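You operate a simulated robot arm through the tools that you are given. There is no shell and no other tool. Be economical: measure what you need, move in short steps, check, and stop when the job is done.

You run a simulated robot arm. Do the job below in one go: nothing can be reset, and whatever is moved stays where it is left.

Task
Take the white pad from the cart top and put it on top of the brown pad.

Only the result counts: the job must be done as asked and must still hold three seconds after the hand-in. Knocking over, shifting, dropping, spilling or breaking anything else fails it.

Robot
A 6-joint arm with a two-finger parallel gripper, fixed in place. Base frame: the origin is at the foot of the arm, x ahead of it, y to its left, z up; the work surface is at about z = 0. Lengths are in cm, angles in rad, forces in N, time in s.
With the tool pointing down near the work surface it reaches from about 14 to 58 cm from the base axis. Its first joint turns from -1.152 to 1.152 rad. Payload 2.1 kg.
The TCP is the grasp point between the finger pads, 3 cm short of the fingertips. In the tool frame z runs along the fingers and y along their closing line. The gripper opens to 9.4 cm. The fingers are 2.8 cm wide and 1 cm thick; the gripper's body (5 by 9.6 cm) begins 5.5 cm behind the TCP.
Orientation is that of the tool frame in the base frame, as [roll, pitch, yaw] about the fixed x, y, z axes, in that order (R = Rz(yaw) Ry(pitch) Rx(roll)). With the fingers straight down and closing along the base's y, the tool's x points along the base's -x, its y along +y and its z along -z.

Tools
- The arm moves only by the tool nudge_tool. Its argument "rows" is a list of rows, each a list of 4 numbers: the shift along the tool's x, y, z in cm, then the turn about the tool's z in rad. In form: [[x, y, z, spin], ...]. A call has 1 to 10 rows; each row shifts and turns the commanded pose from where the row before left it, along the tool's axes as they then stand. "fingers" is the opening in per cent of the stroke, from 0 (shut) to 100 (fully open), set as the call begins (left out, the last holds). A row lasts 0.2 s, in which the tool goes at most 5 cm and 0.15 rad; a call with a longer step from one row to the next is refused whole, and so is a gripper value outside its range. Where a pose cannot be reached the arm comes as near as it can. A force on the tool above 40 N (or 10 N above the force at the start of the call, whichever is more), or a blocked arm, ends the call early, and 0.2 s more pass. Each finger travels about 7.2 cm/s and halts on what it meets, pressing with about 31 N; the grip force reading is that of the motor and also rises with nothing between the fingers. The clock runs only during rows and for 0.2 s after the last one: add rows that do not move to give the fingers time. It gives the time, the measured TCP pose, the force on the tool (base axes), the opening and the grip force at its end, in the units of the frame above (readings bear some noise), and new pictures: "show" is both (left out), scene, wrist or none.
- Cameras (640 x 400 px; columns grow to the right, rows downward): "scene" is fixed at [7.25, -40.95, 46.7]; the picture's right is [0.38, -0.92, 0.00], its down [-0.67, -0.28, -0.69] and it looks along [0.64, 0.26, -0.72] (base axes); focal length 309 px, centre (320, 200). "wrist" rides on the gripper at [7.6, 1.4, -10.2] in the tool frame; the picture's right is [-0.18, 0.98, 0.00], its down [-0.75, -0.14, -0.64] and it looks along [-0.63, -0.12, 0.77] (tool axes); focal length 243 px, centre (320, 200). There is no depth. A picture from a camera that has moved, and an enlarged one, comes with that camera's place and axes in the base frame and with its lens.
- close_up(camera, box): a new picture of the part [left, top, right, bottom] of that camera's present view, enlarged. It takes no simulated time.
- job_done(): hands the job in; it is judged then, once.

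Work in short steps. Places have to be worked out from the pictures, the camera data and where the tool is seen: move nearer, look again, correct. Check each grasp and each placing, and mend what went wrong. You have 90 turns and 170 pictures in all, those below and enlarged ones among them. Open the gripper and draw the arm clear of the work before you hand the job in, unless the task says otherwise; then end with one line.

The tools are called after ">>>" by a JSON object that holds its "method" and its "body". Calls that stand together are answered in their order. nudge_tool: Moves the arm, as the interface text tells. Its arguments: {"type":"object","properties":{"rows":{"type":"array"},"fingers":{"type":"number"},"show":{"type":"string","enum":["both","scene","wrist","none"]}},"required":["rows"]} The other tools are called the same way: close_up (camera, box) takes an enlarged picture of a part of a camera's view; job_done () hands the job in.

At the start:

```text
t: 0.0
eef_pos: [29.64, -22.37, 25.76]
orientation: [3.141, 0.0, 3.141]
contact_force: [-0.3, 0.1, 0.4]
finger_gap: 9.42
grip_force: 0.0
```

scene: 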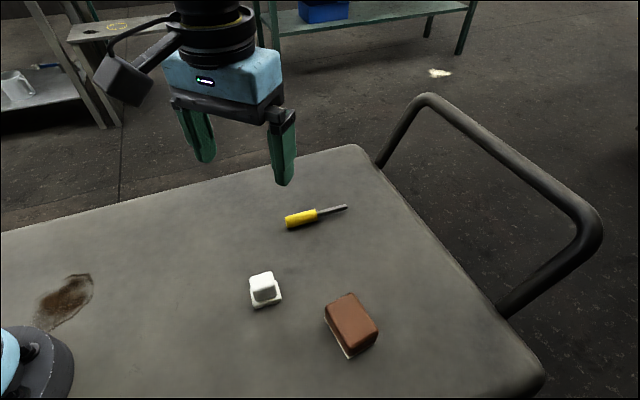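
wrist: 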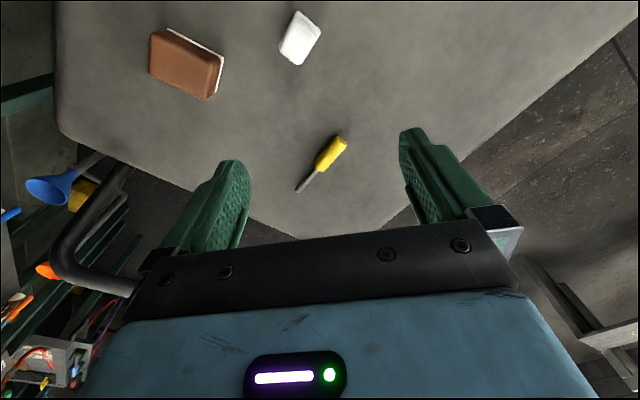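

The white pad sits near (26,-24) and the brown one near (26,-38). I'll enlarge both views to see their shape and orientation.

>>> {"method": "close_up", "body": {"camera": "scene", "box": [220, 240, 412, 360]}}

>>> {"method": "close_up", "body": {"camera": "wrist", "box": [130, 0, 354, 140]}}

```text
3.33 times, centred on (316, 300) of scene
camera zoom: at [7.25, -40.95, 46.7], right [0.38, -0.92, 0.0], down [-0.67, -0.28, -0.69], along [0.64, 0.26, -0.72], focal length 1030 px, centre (333, -133)
```

zoom: 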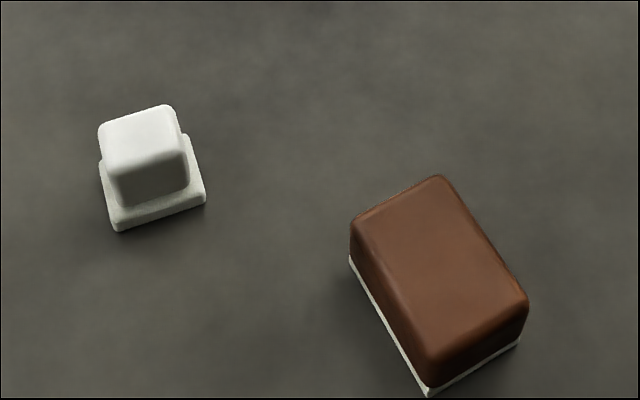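

```text
2.86 times, centred on (242, 70) of wrist
camera zoom: at [21.99, -20.77, 36.09], right [0.18, 0.98, 0.0], down [0.75, -0.14, 0.64], along [0.63, -0.12, -0.77], focal length 693 px, centre (543, 571)
```

zoom: 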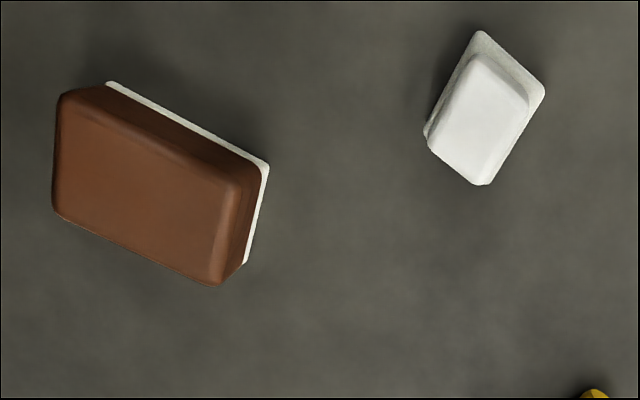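

The two views agree:
- **White pad:** centre ≈ (25.5, -24.1). Its flange is about 4.3 x 3.2 cm with the short axis at about 0.74 rad, and the block top is at z ≈ 4.
- **Brown pad:** centre ≈ (25.5, -38.4), long axis about 0.9 rad, top at about 3.5.

I'll move above the white pad and turn so the fingers close along its short axis.

>>> {"method": "nudge_tool", "body": {"rows": [[4.1, -1.7, 0, 0], [0, 0, 4.5, 0.14], [0, 0, 4.5, 0.14], [0, 0, 4.0, 0.14], [0, 0, 0, 0.14], [0, 0, 0, 0.14], [0, 0, 0, 0.13], [0, 0, 0, 0]], "fingers": 100}}

```text
t: 1.8
eef_pos: [25.62, -23.92, 12.71]
orientation: [3.14, -0.001, 2.309]
contact_force: [-0.3, 0.2, 0.6]
finger_gap: 9.39
grip_force: 0.0
camera wrist: at [21.48, -17.31, 23.08], right [0.85, 0.53, 0.0], down [0.4, -0.65, 0.64], along [0.34, -0.55, -0.77], focal length 243 px, centre (320, 200)
```

scene: 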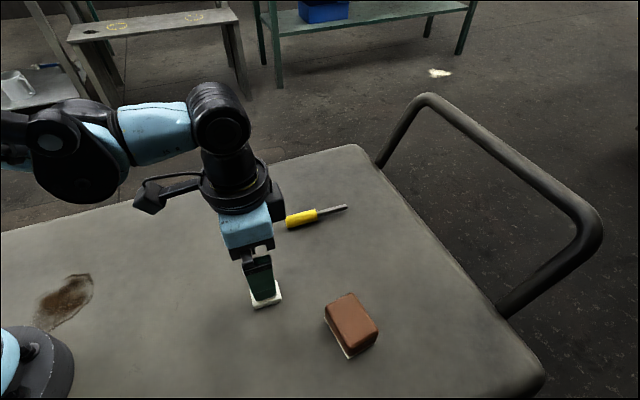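
wrist: 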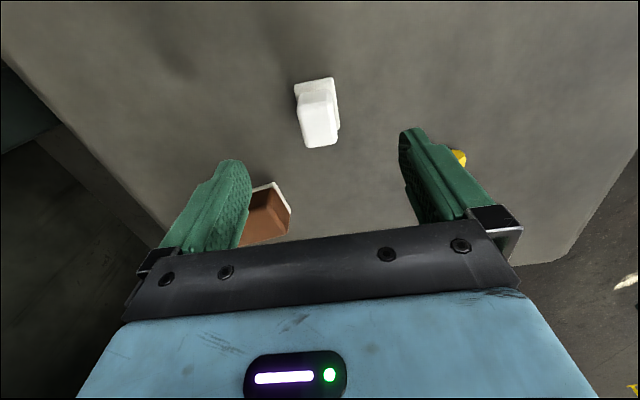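

>>> {"method": "close_up", "body": {"camera": "wrist", "box": [256, 60, 384, 140]}}

>>> {"method": "close_up", "body": {"camera": "wrist", "box": [256, 90, 384, 170]}}

```text
5.00 times, centred on (320, 100) of wrist
camera zoom: at [21.48, -17.31, 23.08], right [0.85, 0.53, 0.0], down [0.4, -0.65, 0.64], along [0.34, -0.55, -0.77], focal length 1213 px, centre (320, 700)
```

zoom: 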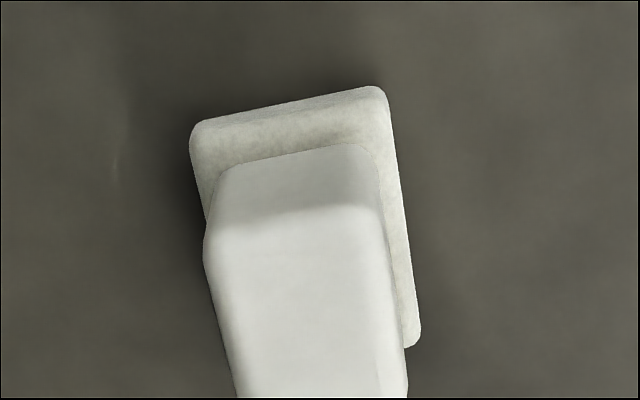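

```text
5.00 times, centred on (320, 130) of wrist
camera zoom: at [21.48, -17.31, 23.08], right [0.85, 0.53, 0.0], down [0.4, -0.65, 0.64], along [0.34, -0.55, -0.77], focal length 1213 px, centre (320, 550)
```

zoom: 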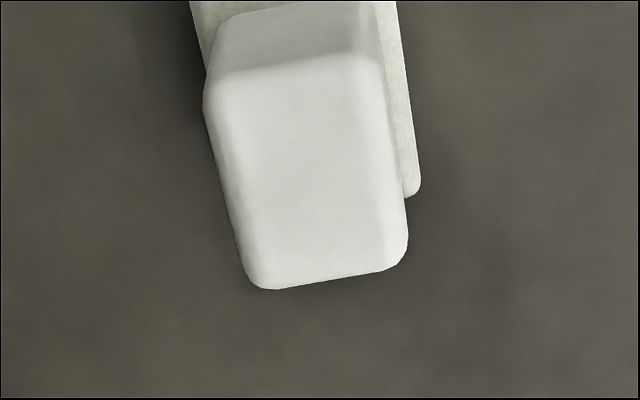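

The corners give a white pad centre of (25.57, -24.14) with the block top at z ≈ 4.1, and the yaw already matches. I'll correct the small offset and descend so the fingertips stop at about z = 1.4, above the flange.

>>> {"method": "nudge_tool", "body": {"rows": [[-0.13, -0.19, 3, 0], [0, 0, 3, 0], [0, 0, 1.5, 0], [0, 0, 0.8, 0], [0, 0, 0, 0]]}}

```text
t: 3.0
eef_pos: [25.53, -24.2, 4.4]
orientation: [3.141, 0.0, 2.312]
contact_force: [0.5, -0.9, -0.6]
finger_gap: 9.41
grip_force: 0.2
camera wrist: at [21.37, -17.56, 14.73], right [0.85, 0.53, 0.0], down [0.4, -0.65, 0.64], along [0.34, -0.55, -0.77], focal length 243 px, centre (320, 200)
```

scene: 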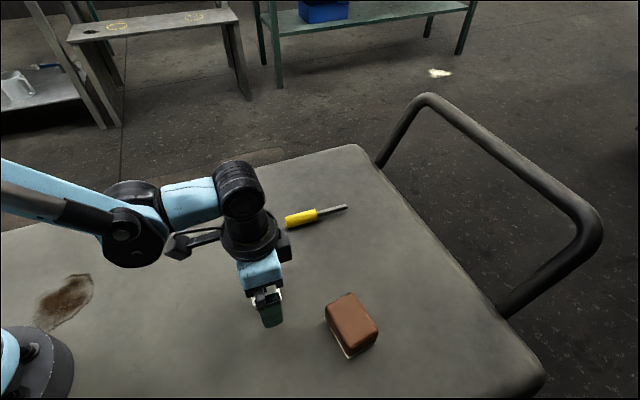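
wrist: 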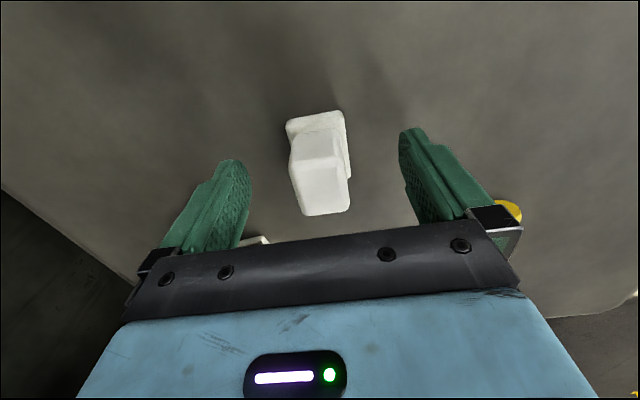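

The block sits centred between the fingers, with the TCP projecting to about (320,188). I'll close on it.

>>> {"method": "nudge_tool", "body": {"rows": [[0, 0, 0, 0], [0, 0, 0, 0], [0, 0, 0, 0], [0, 0, 0, 0], [0, 0, 0, 0]], "fingers": 0, "show": "wrist"}}

```text
t: 4.2
eef_pos: [25.51, -24.13, 4.41]
orientation: [-3.141, 0.0, 2.311]
contact_force: [0.2, 0.9, -0.1]
finger_gap: 3.16
grip_force: 31.1
camera wrist: at [21.37, -17.55, 14.75], right [0.85, 0.53, 0.0], down [0.4, -0.65, 0.64], along [0.34, -0.55, -0.77], focal length 243 px, centre (320, 200)
```

wrist: 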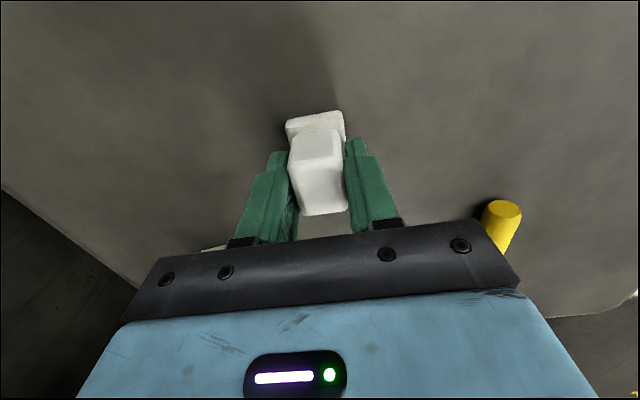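

The gap is 3.16 cm with 31 N, so the block is held. I'll lift straight up and check.

>>> {"method": "nudge_tool", "body": {"rows": [[0, 0, -1, 0], [0, 0, -2.5, 0], [0, 0, -3, 0], [0, 0, -3, 0], [0, 0, 0, 0]]}}

```text
t: 5.4
eef_pos: [25.47, -24.15, 14.12]
orientation: [3.141, 0.0, 2.312]
contact_force: [1.0, 0.3, -0.5]
finger_gap: 0.0
grip_force: 31.5
camera wrist: at [21.25, -17.46, 24.4], right [0.85, 0.53, 0.0], down [0.4, -0.65, 0.64], along [0.34, -0.55, -0.77], focal length 243 px, centre (320, 200)
```

scene: 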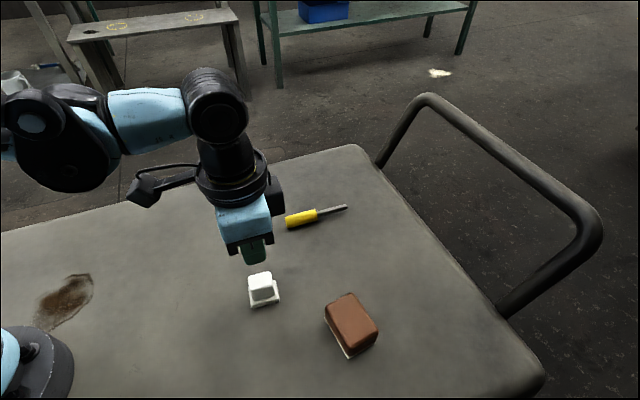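
wrist: 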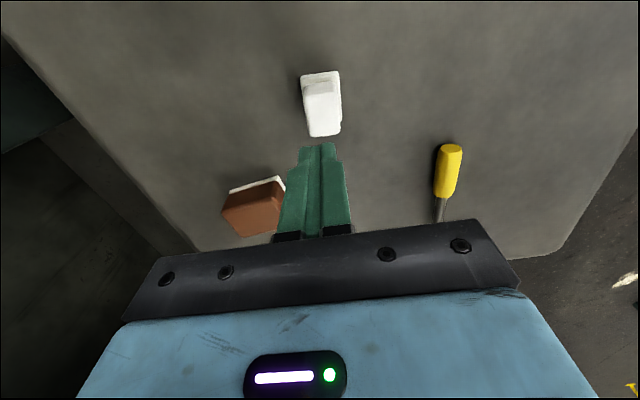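

The pad slipped out: the fingers shut fully and it's still standing on the cart. I'll look closely at its shape before trying again.

>>> {"method": "close_up", "body": {"camera": "wrist", "box": [256, 62, 384, 142]}}

>>> {"method": "close_up", "body": {"camera": "scene", "box": [216, 260, 312, 320]}}

```text
5.00 times, centred on (320, 102) of wrist
camera zoom: at [21.25, -17.46, 24.4], right [0.85, 0.53, 0.0], down [0.4, -0.65, 0.64], along [0.34, -0.55, -0.77], focal length 1213 px, centre (320, 690)
```

zoom: 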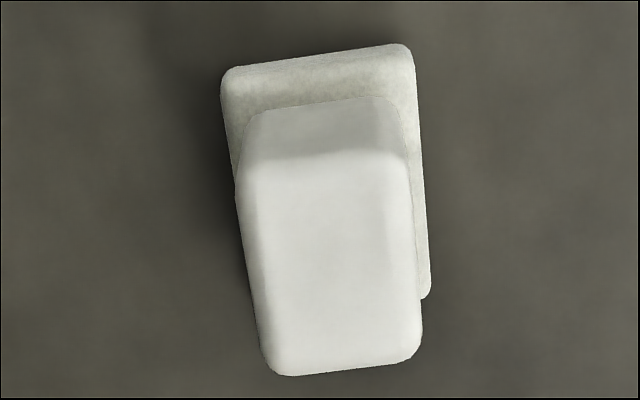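

```text
6.67 times, centred on (264, 290) of scene
camera zoom: at [7.25, -40.95, 46.7], right [0.38, -0.92, 0.0], down [-0.67, -0.28, -0.69], along [0.64, 0.26, -0.72], focal length 2059 px, centre (693, -400)
```

zoom: 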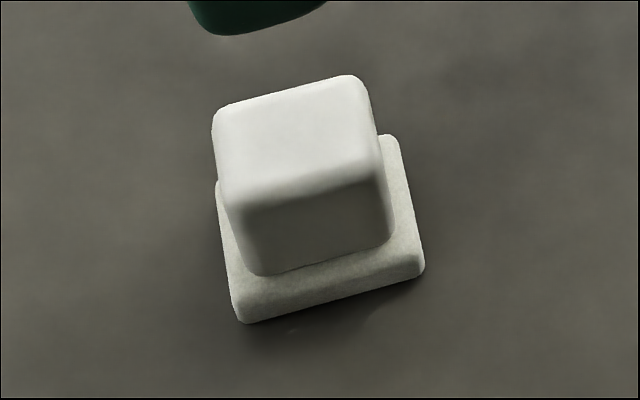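

The block has straight smooth sides, and the pad sat back upright at about (25.5, -23.9), turned by roughly -0.05 rad. The smooth block probably slips in the grip. I'll go lower this time so the tips also hold the rough flange, and lift slowly.

>>> {"method": "nudge_tool", "body": {"rows": [[0.15, 0.2, 0, 0.05], [0, 0, 0, 0], [0, 0, 0, 0], [0, 0, 3.5, 0], [0, 0, 3.5, 0], [0, 0, 2, 0], [0, 0, 1.2, 0], [0, 0, 0.4, 0], [0, 0, 0, 0]], "fingers": 100, "show": "wrist"}}

```text
t: 7.4
eef_pos: [25.39, -23.89, 3.23]
orientation: [-3.141, 0.0, 2.261]
contact_force: [0.4, 0.4, -0.5]
finger_gap: 9.44
grip_force: 0.1
camera wrist: at [21.67, -17.02, 13.57], right [0.87, 0.48, 0.0], down [0.37, -0.67, 0.64], along [0.31, -0.56, -0.77], focal length 243 px, centre (320, 200)
```

wrist: 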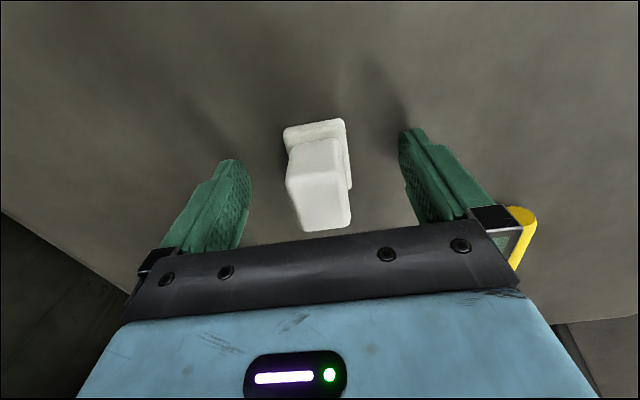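

The tips are now at about z = 0.2, level with the flange, and the pad is centred. I'll close.

>>> {"method": "nudge_tool", "body": {"rows": [[0, 0, 0, 0], [0, 0, 0, 0], [0, 0, 0, 0], [0, 0, 0, 0], [0, 0, 0, 0], [0, 0, 0, 0]], "fingers": 0, "show": "both"}}

>>> {"method": "nudge_tool", "body": {"rows": [[0, 0, -0.15, 0], [0, 0, -0.2, 0], [0, 0, -0.2, 0], [0, 0, -0.2, 0], [0, 0, -0.2, 0], [0, 0, 0, 0]], "show": "both"}}

```text
t: 8.8
eef_pos: [25.53, -23.88, 3.31]
orientation: [3.14, 0.0, 2.263]
contact_force: [0.2, -0.3, -0.3]
finger_gap: 3.39
grip_force: 31.3
camera wrist: at [21.67, -17.02, 13.59], right [0.87, 0.48, 0.0], down [0.37, -0.67, 0.64], along [0.31, -0.56, -0.77], focal length 243 px, centre (320, 200)
```

scene: 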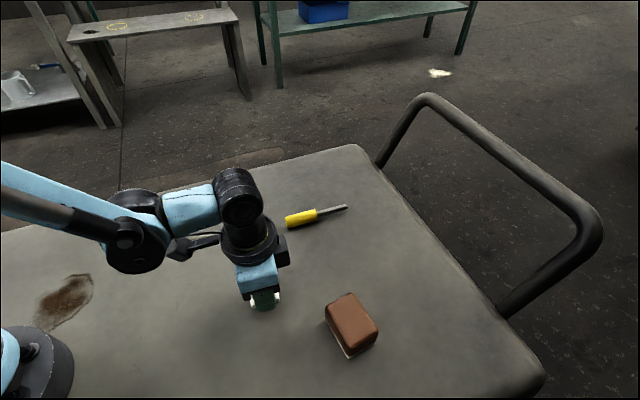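
wrist: 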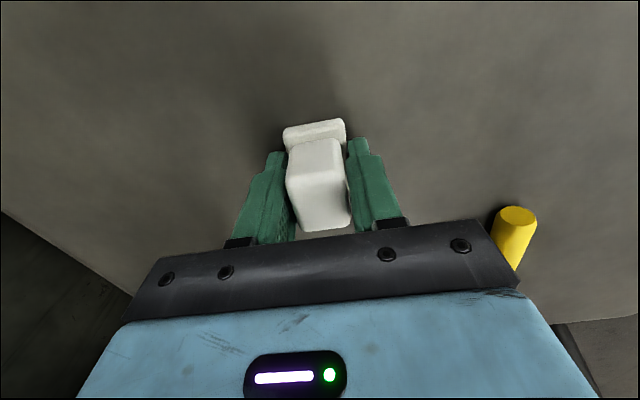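

```text
t: 10.2
eef_pos: [25.48, -23.95, 4.29]
orientation: [3.14, 0.0, 2.262]
contact_force: [1.0, 0.7, -0.1]
finger_gap: 3.4
grip_force: 31.3
camera wrist: at [21.75, -17.16, 14.64], right [0.87, 0.48, 0.0], down [0.37, -0.67, 0.64], along [0.31, -0.56, -0.77], focal length 243 px, centre (320, 200)
```

scene: 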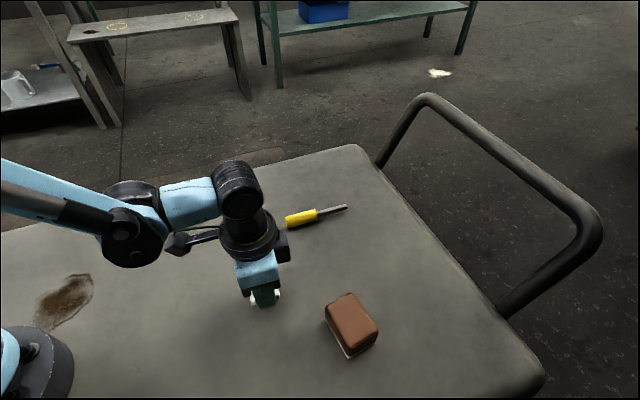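
wrist: 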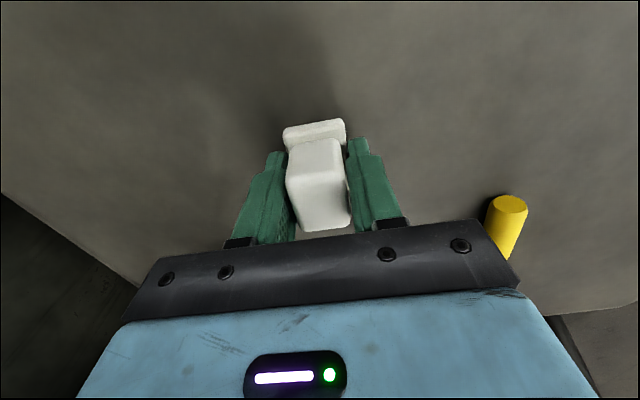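

With the tips on the flange the pad moved with the tool: same pixels, gap steady at 3.4. I'll keep lifting gently.

>>> {"method": "nudge_tool", "body": {"rows": [[0, 0, -0.4, 0], [0, 0, -0.6, 0], [0, 0, -0.8, 0], [0, 0, -1, 0], [0, 0, -1, 0], [0, 0, -1, 0], [0, 0, -0.8, 0], [0, 0, -0.6, 0], [0, 0, -0.4, 0], [0, 0, 0, 0]]}}

```text
t: 12.4
eef_pos: [25.59, -24.01, 10.92]
orientation: [3.141, 0.001, 2.263]
contact_force: [-0.2, -0.3, -0.3]
finger_gap: 3.38
grip_force: 30.6
camera wrist: at [21.81, -17.12, 21.26], right [0.87, 0.48, 0.0], down [0.37, -0.67, 0.64], along [0.31, -0.56, -0.77], focal length 243 px, centre (320, 200)
```

scene: 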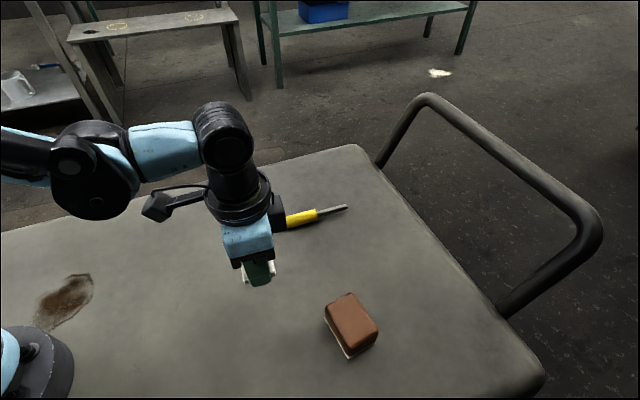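
wrist: 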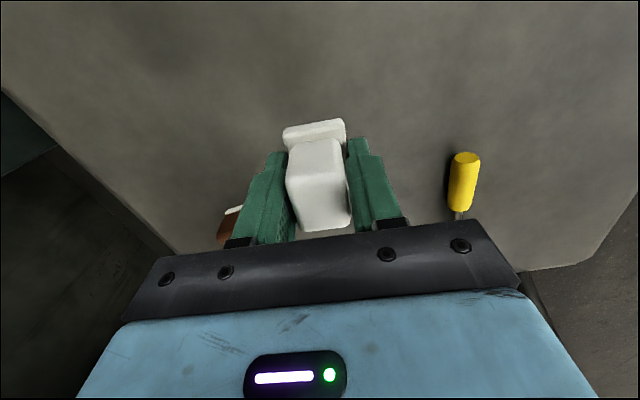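

The pad is held securely, with its bottom at z ≈ 7.7. I'll carry it gently across to above the brown pad.

>>> {"method": "nudge_tool", "body": {"rows": [[-0.5, -0.42, 0, 0], [-1.2, -1.0, 0, 0], [-1.6, -1.35, 0, 0], [-1.6, -1.35, 0, 0], [-1.6, -1.35, 0, 0], [-1.6, -1.35, 0, 0], [-1.5, -1.25, 0, 0], [-1.0, -0.83, 0, 0], [-0.46, -0.4, 0, 0], [0, 0, 0, 0]]}}

>>> {"method": "close_up", "body": {"camera": "scene", "box": [272, 240, 432, 340]}}

>>> {"method": "close_up", "body": {"camera": "scene", "box": [272, 280, 432, 380]}}

```text
t: 14.6
eef_pos: [25.48, -38.4, 10.88]
orientation: [-3.14, -0.001, 2.262]
contact_force: [0.6, 0.7, -1.2]
finger_gap: 3.4
grip_force: 31.0
camera wrist: at [21.66, -31.58, 21.22], right [0.87, 0.48, 0.0], down [0.37, -0.67, 0.64], along [0.31, -0.56, -0.77], focal length 243 px, centre (320, 200)
```

scene: 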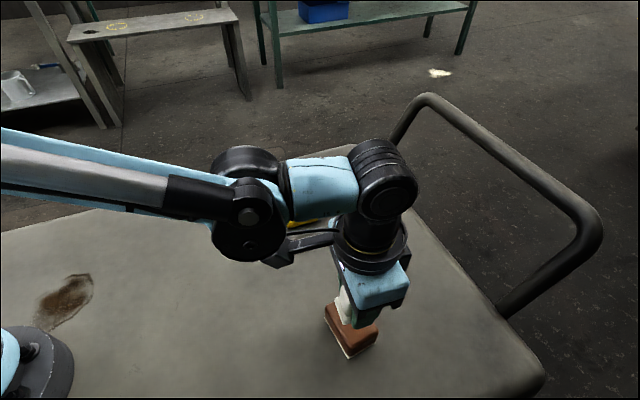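
wrist: 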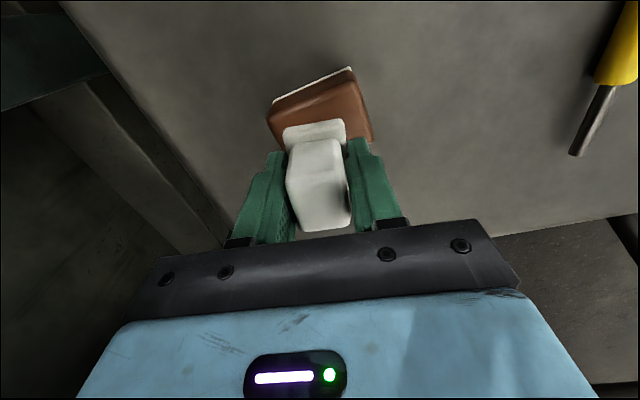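

```text
4.00 times, centred on (352, 290) of scene
camera zoom: at [7.25, -40.95, 46.7], right [0.38, -0.92, 0.0], down [-0.67, -0.28, -0.69], along [0.64, 0.26, -0.72], focal length 1236 px, centre (192, -160)
```

zoom: 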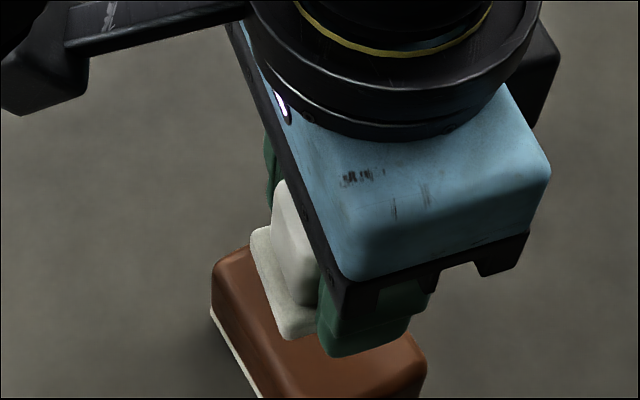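

```text
4.00 times, centred on (352, 330) of scene
camera zoom: at [7.25, -40.95, 46.7], right [0.38, -0.92, 0.0], down [-0.67, -0.28, -0.69], along [0.64, 0.26, -0.72], focal length 1236 px, centre (192, -320)
```

zoom: 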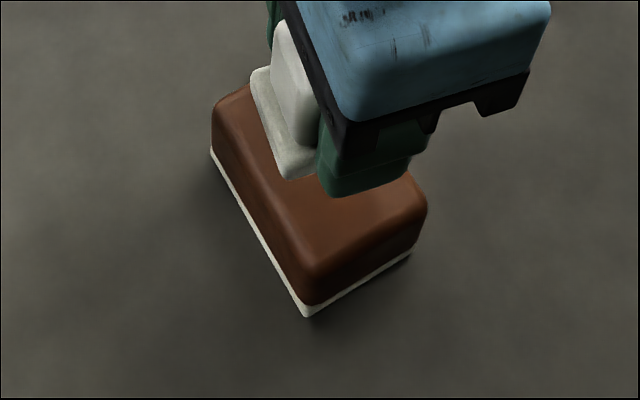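

The brown pad's long axis is at about 0.89 rad and its centre is about (25.5, -38.35), so the white pad is well placed over it. I'll turn +0.2 rad in base yaw to align them and descend to just above.

>>> {"method": "nudge_tool", "body": {"rows": [[0, 0, 0.3, -0.1], [0, 0, 0.6, -0.1], [0, 0, 0.8, 0], [0, 0, 0.8, 0], [0, 0, 0.6, 0], [0, 0, 0.4, 0], [0, 0, 0, 0]]}}

>>> {"method": "close_up", "body": {"camera": "scene", "box": [272, 280, 432, 380]}}

>>> {"method": "close_up", "body": {"camera": "wrist", "box": [240, 50, 400, 150]}}

```text
t: 16.2
eef_pos: [25.39, -38.3, 7.62]
orientation: [-3.141, 0.002, 2.46]
contact_force: [0.2, 1.4, 38.9]
finger_gap: 3.4
grip_force: 30.6
camera wrist: at [20.4, -32.45, 17.85], right [0.76, 0.65, 0.0], down [0.5, -0.58, 0.64], along [0.42, -0.49, -0.77], focal length 243 px, centre (320, 200)
```

scene: 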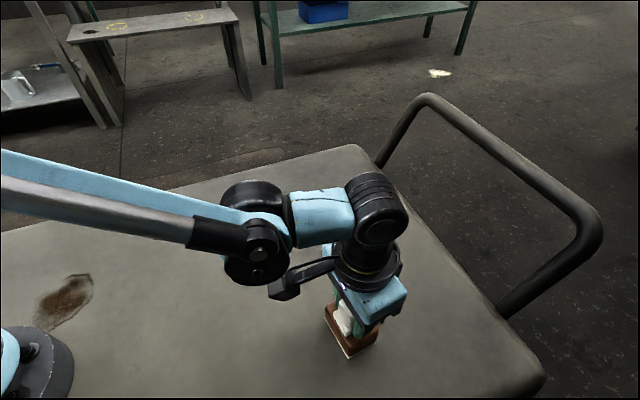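
wrist: 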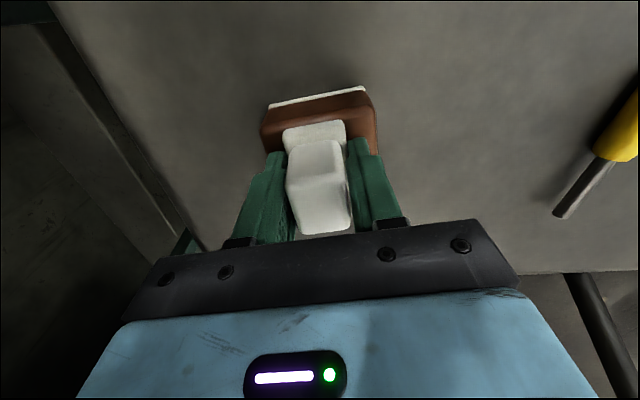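

```text
4.00 times, centred on (352, 330) of scene
camera zoom: at [7.24, -40.93, 46.72], right [0.38, -0.92, 0.0], down [-0.67, -0.28, -0.69], along [0.64, 0.26, -0.72], focal length 1236 px, centre (192, -320)
```

zoom: 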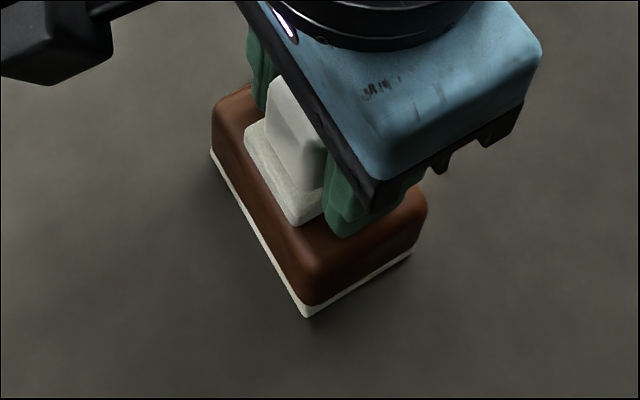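

```text
4.00 times, centred on (320, 100) of wrist
camera zoom: at [20.4, -32.45, 17.85], right [0.76, 0.65, 0.0], down [0.5, -0.58, 0.64], along [0.42, -0.49, -0.77], focal length 970 px, centre (320, 600)
```

zoom: 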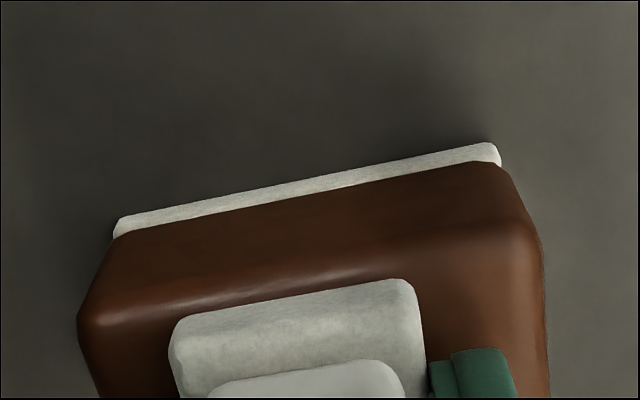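

Contact came earlier than I expected: 39 N at TCP z = 7.62, so the brown top is at about 4.4. The brown pad hasn't moved and the white pad rests centred on it. I'll ease up slightly to relieve the pressing force before letting go.

>>> {"method": "nudge_tool", "body": {"rows": [[0, 0, -0.1, 0], [0, 0, 0, 0]], "show": "none"}}

```text
t: 16.8
eef_pos: [25.49, -38.48, 7.56]
orientation: [3.141, 0.002, 2.459]
contact_force: [-0.4, -1.7, 15.0]
finger_gap: 3.38
grip_force: 31.2
```

The force has dropped to 15 N; a little more will bring it near zero.

>>> {"method": "nudge_tool", "body": {"rows": [[0, 0, -0.05, 0], [0, 0, 0, 0]], "show": "scene"}}

>>> {"method": "close_up", "body": {"camera": "scene", "box": [272, 280, 432, 380]}}

```text
t: 17.4
eef_pos: [25.39, -38.28, 7.6]
orientation: [3.141, 0.0, 2.462]
contact_force: [0.4, 0.3, -1.7]
finger_gap: 3.38
grip_force: 31.1
```

scene: 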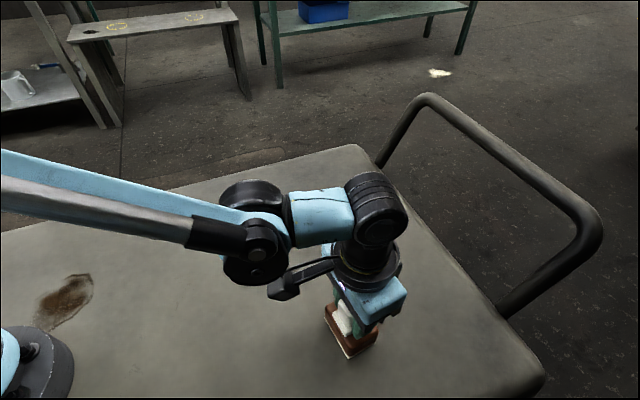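

```text
4.00 times, centred on (352, 330) of scene
camera zoom: at [7.25, -40.95, 46.7], right [0.38, -0.92, 0.0], down [-0.67, -0.28, -0.69], along [0.64, 0.26, -0.72], focal length 1236 px, centre (192, -320)
```

zoom: 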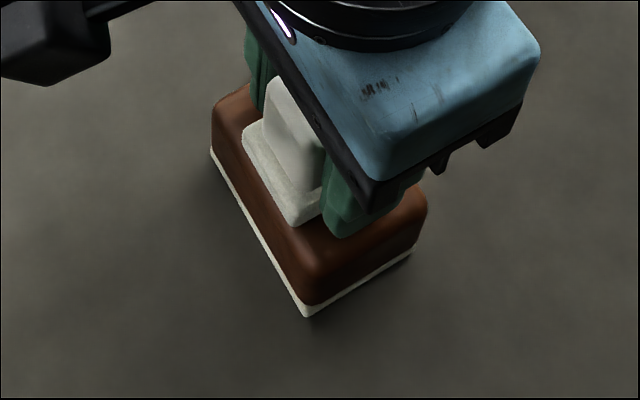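

The force is now about zero and the white pad sits nearly flush across the brown top, centred within about 2 mm. I'll open the fingers.

>>> {"method": "nudge_tool", "body": {"rows": [[0, 0, 0, 0], [0, 0, 0, 0], [0, 0, 0, 0], [0, 0, 0, 0], [0, 0, 0, 0]], "fingers": 100}}

```text
t: 18.6
eef_pos: [25.48, -38.44, 7.55]
orientation: [3.141, 0.0, 2.462]
contact_force: [0.1, -0.5, -0.5]
finger_gap: 9.42
grip_force: 0.1
camera wrist: at [20.35, -32.43, 17.93], right [0.76, 0.65, 0.0], down [0.5, -0.58, 0.64], along [0.42, -0.49, -0.77], focal length 243 px, centre (320, 200)
```

scene: 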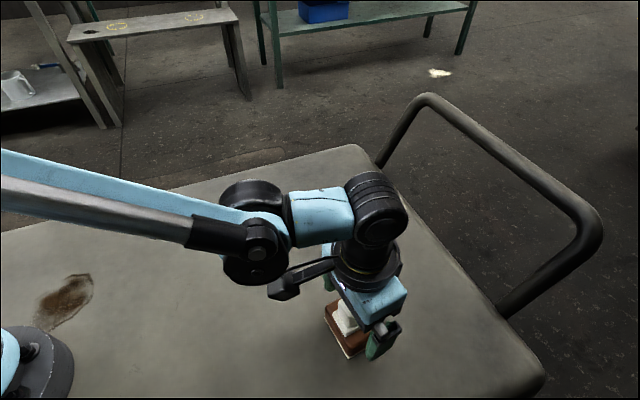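
wrist: 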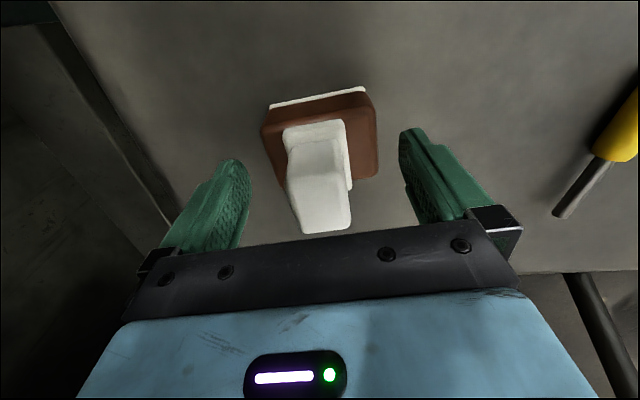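

The pad has been released and stands upright on the brown pad. I'll rise straight up, then move aside for a clear look.

>>> {"method": "nudge_tool", "body": {"rows": [[0, 0, -1, 0], [0, 0, -2.5, 0], [0, 0, -3, 0], [0, 0, -3, 0], [0, 0, -3, 0], [2, 2, 0, 0], [3, 3, 0, 0], [3, 3, 0, 0], [0, 0, 0, 0]]}}

>>> {"method": "close_up", "body": {"camera": "scene", "box": [272, 270, 432, 370]}}

```text
t: 20.6
eef_pos: [24.09, -26.94, 20.03]
orientation: [-3.141, -0.001, 2.461]
contact_force: [0.9, 0.2, -0.6]
finger_gap: 9.39
grip_force: 0.1
camera wrist: at [19.04, -21.04, 30.39], right [0.76, 0.65, 0.0], down [0.5, -0.58, 0.64], along [0.42, -0.49, -0.77], focal length 243 px, centre (320, 200)
```

scene: 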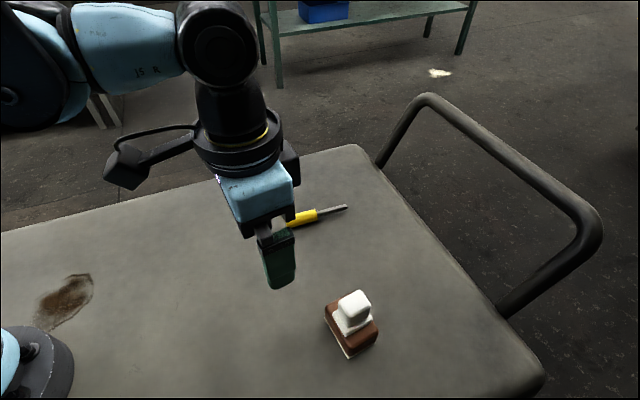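
wrist: 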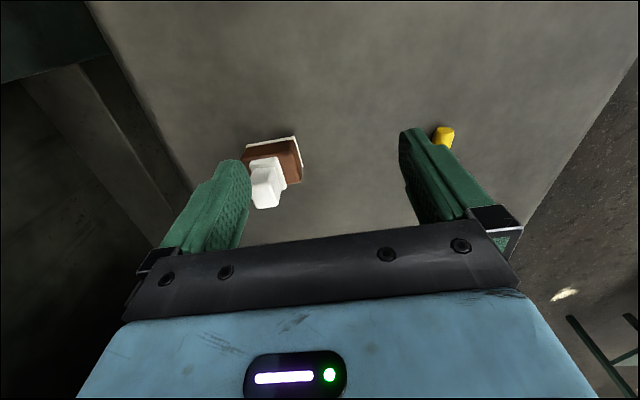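

```text
4.00 times, centred on (352, 320) of scene
camera zoom: at [7.25, -40.95, 46.7], right [0.38, -0.92, 0.0], down [-0.67, -0.28, -0.69], along [0.64, 0.26, -0.72], focal length 1236 px, centre (192, -280)
```

zoom: 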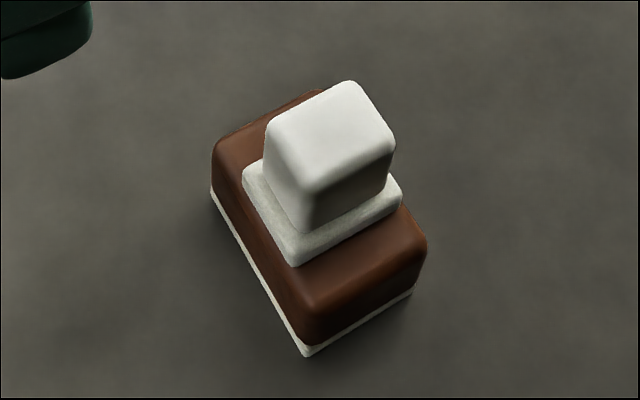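

The white pad rests squarely and centred on the brown pad, the brown pad has not moved, and the arm is clear with the gripper open. I'm handing in.

>>> {"method": "job_done", "body": {}}

```text
The job is handed in.
```

The white pad is on top of the brown pad, upright and centred to within about 2 mm; it slipped out of the first grip but landed upright, and nothing else was moved.
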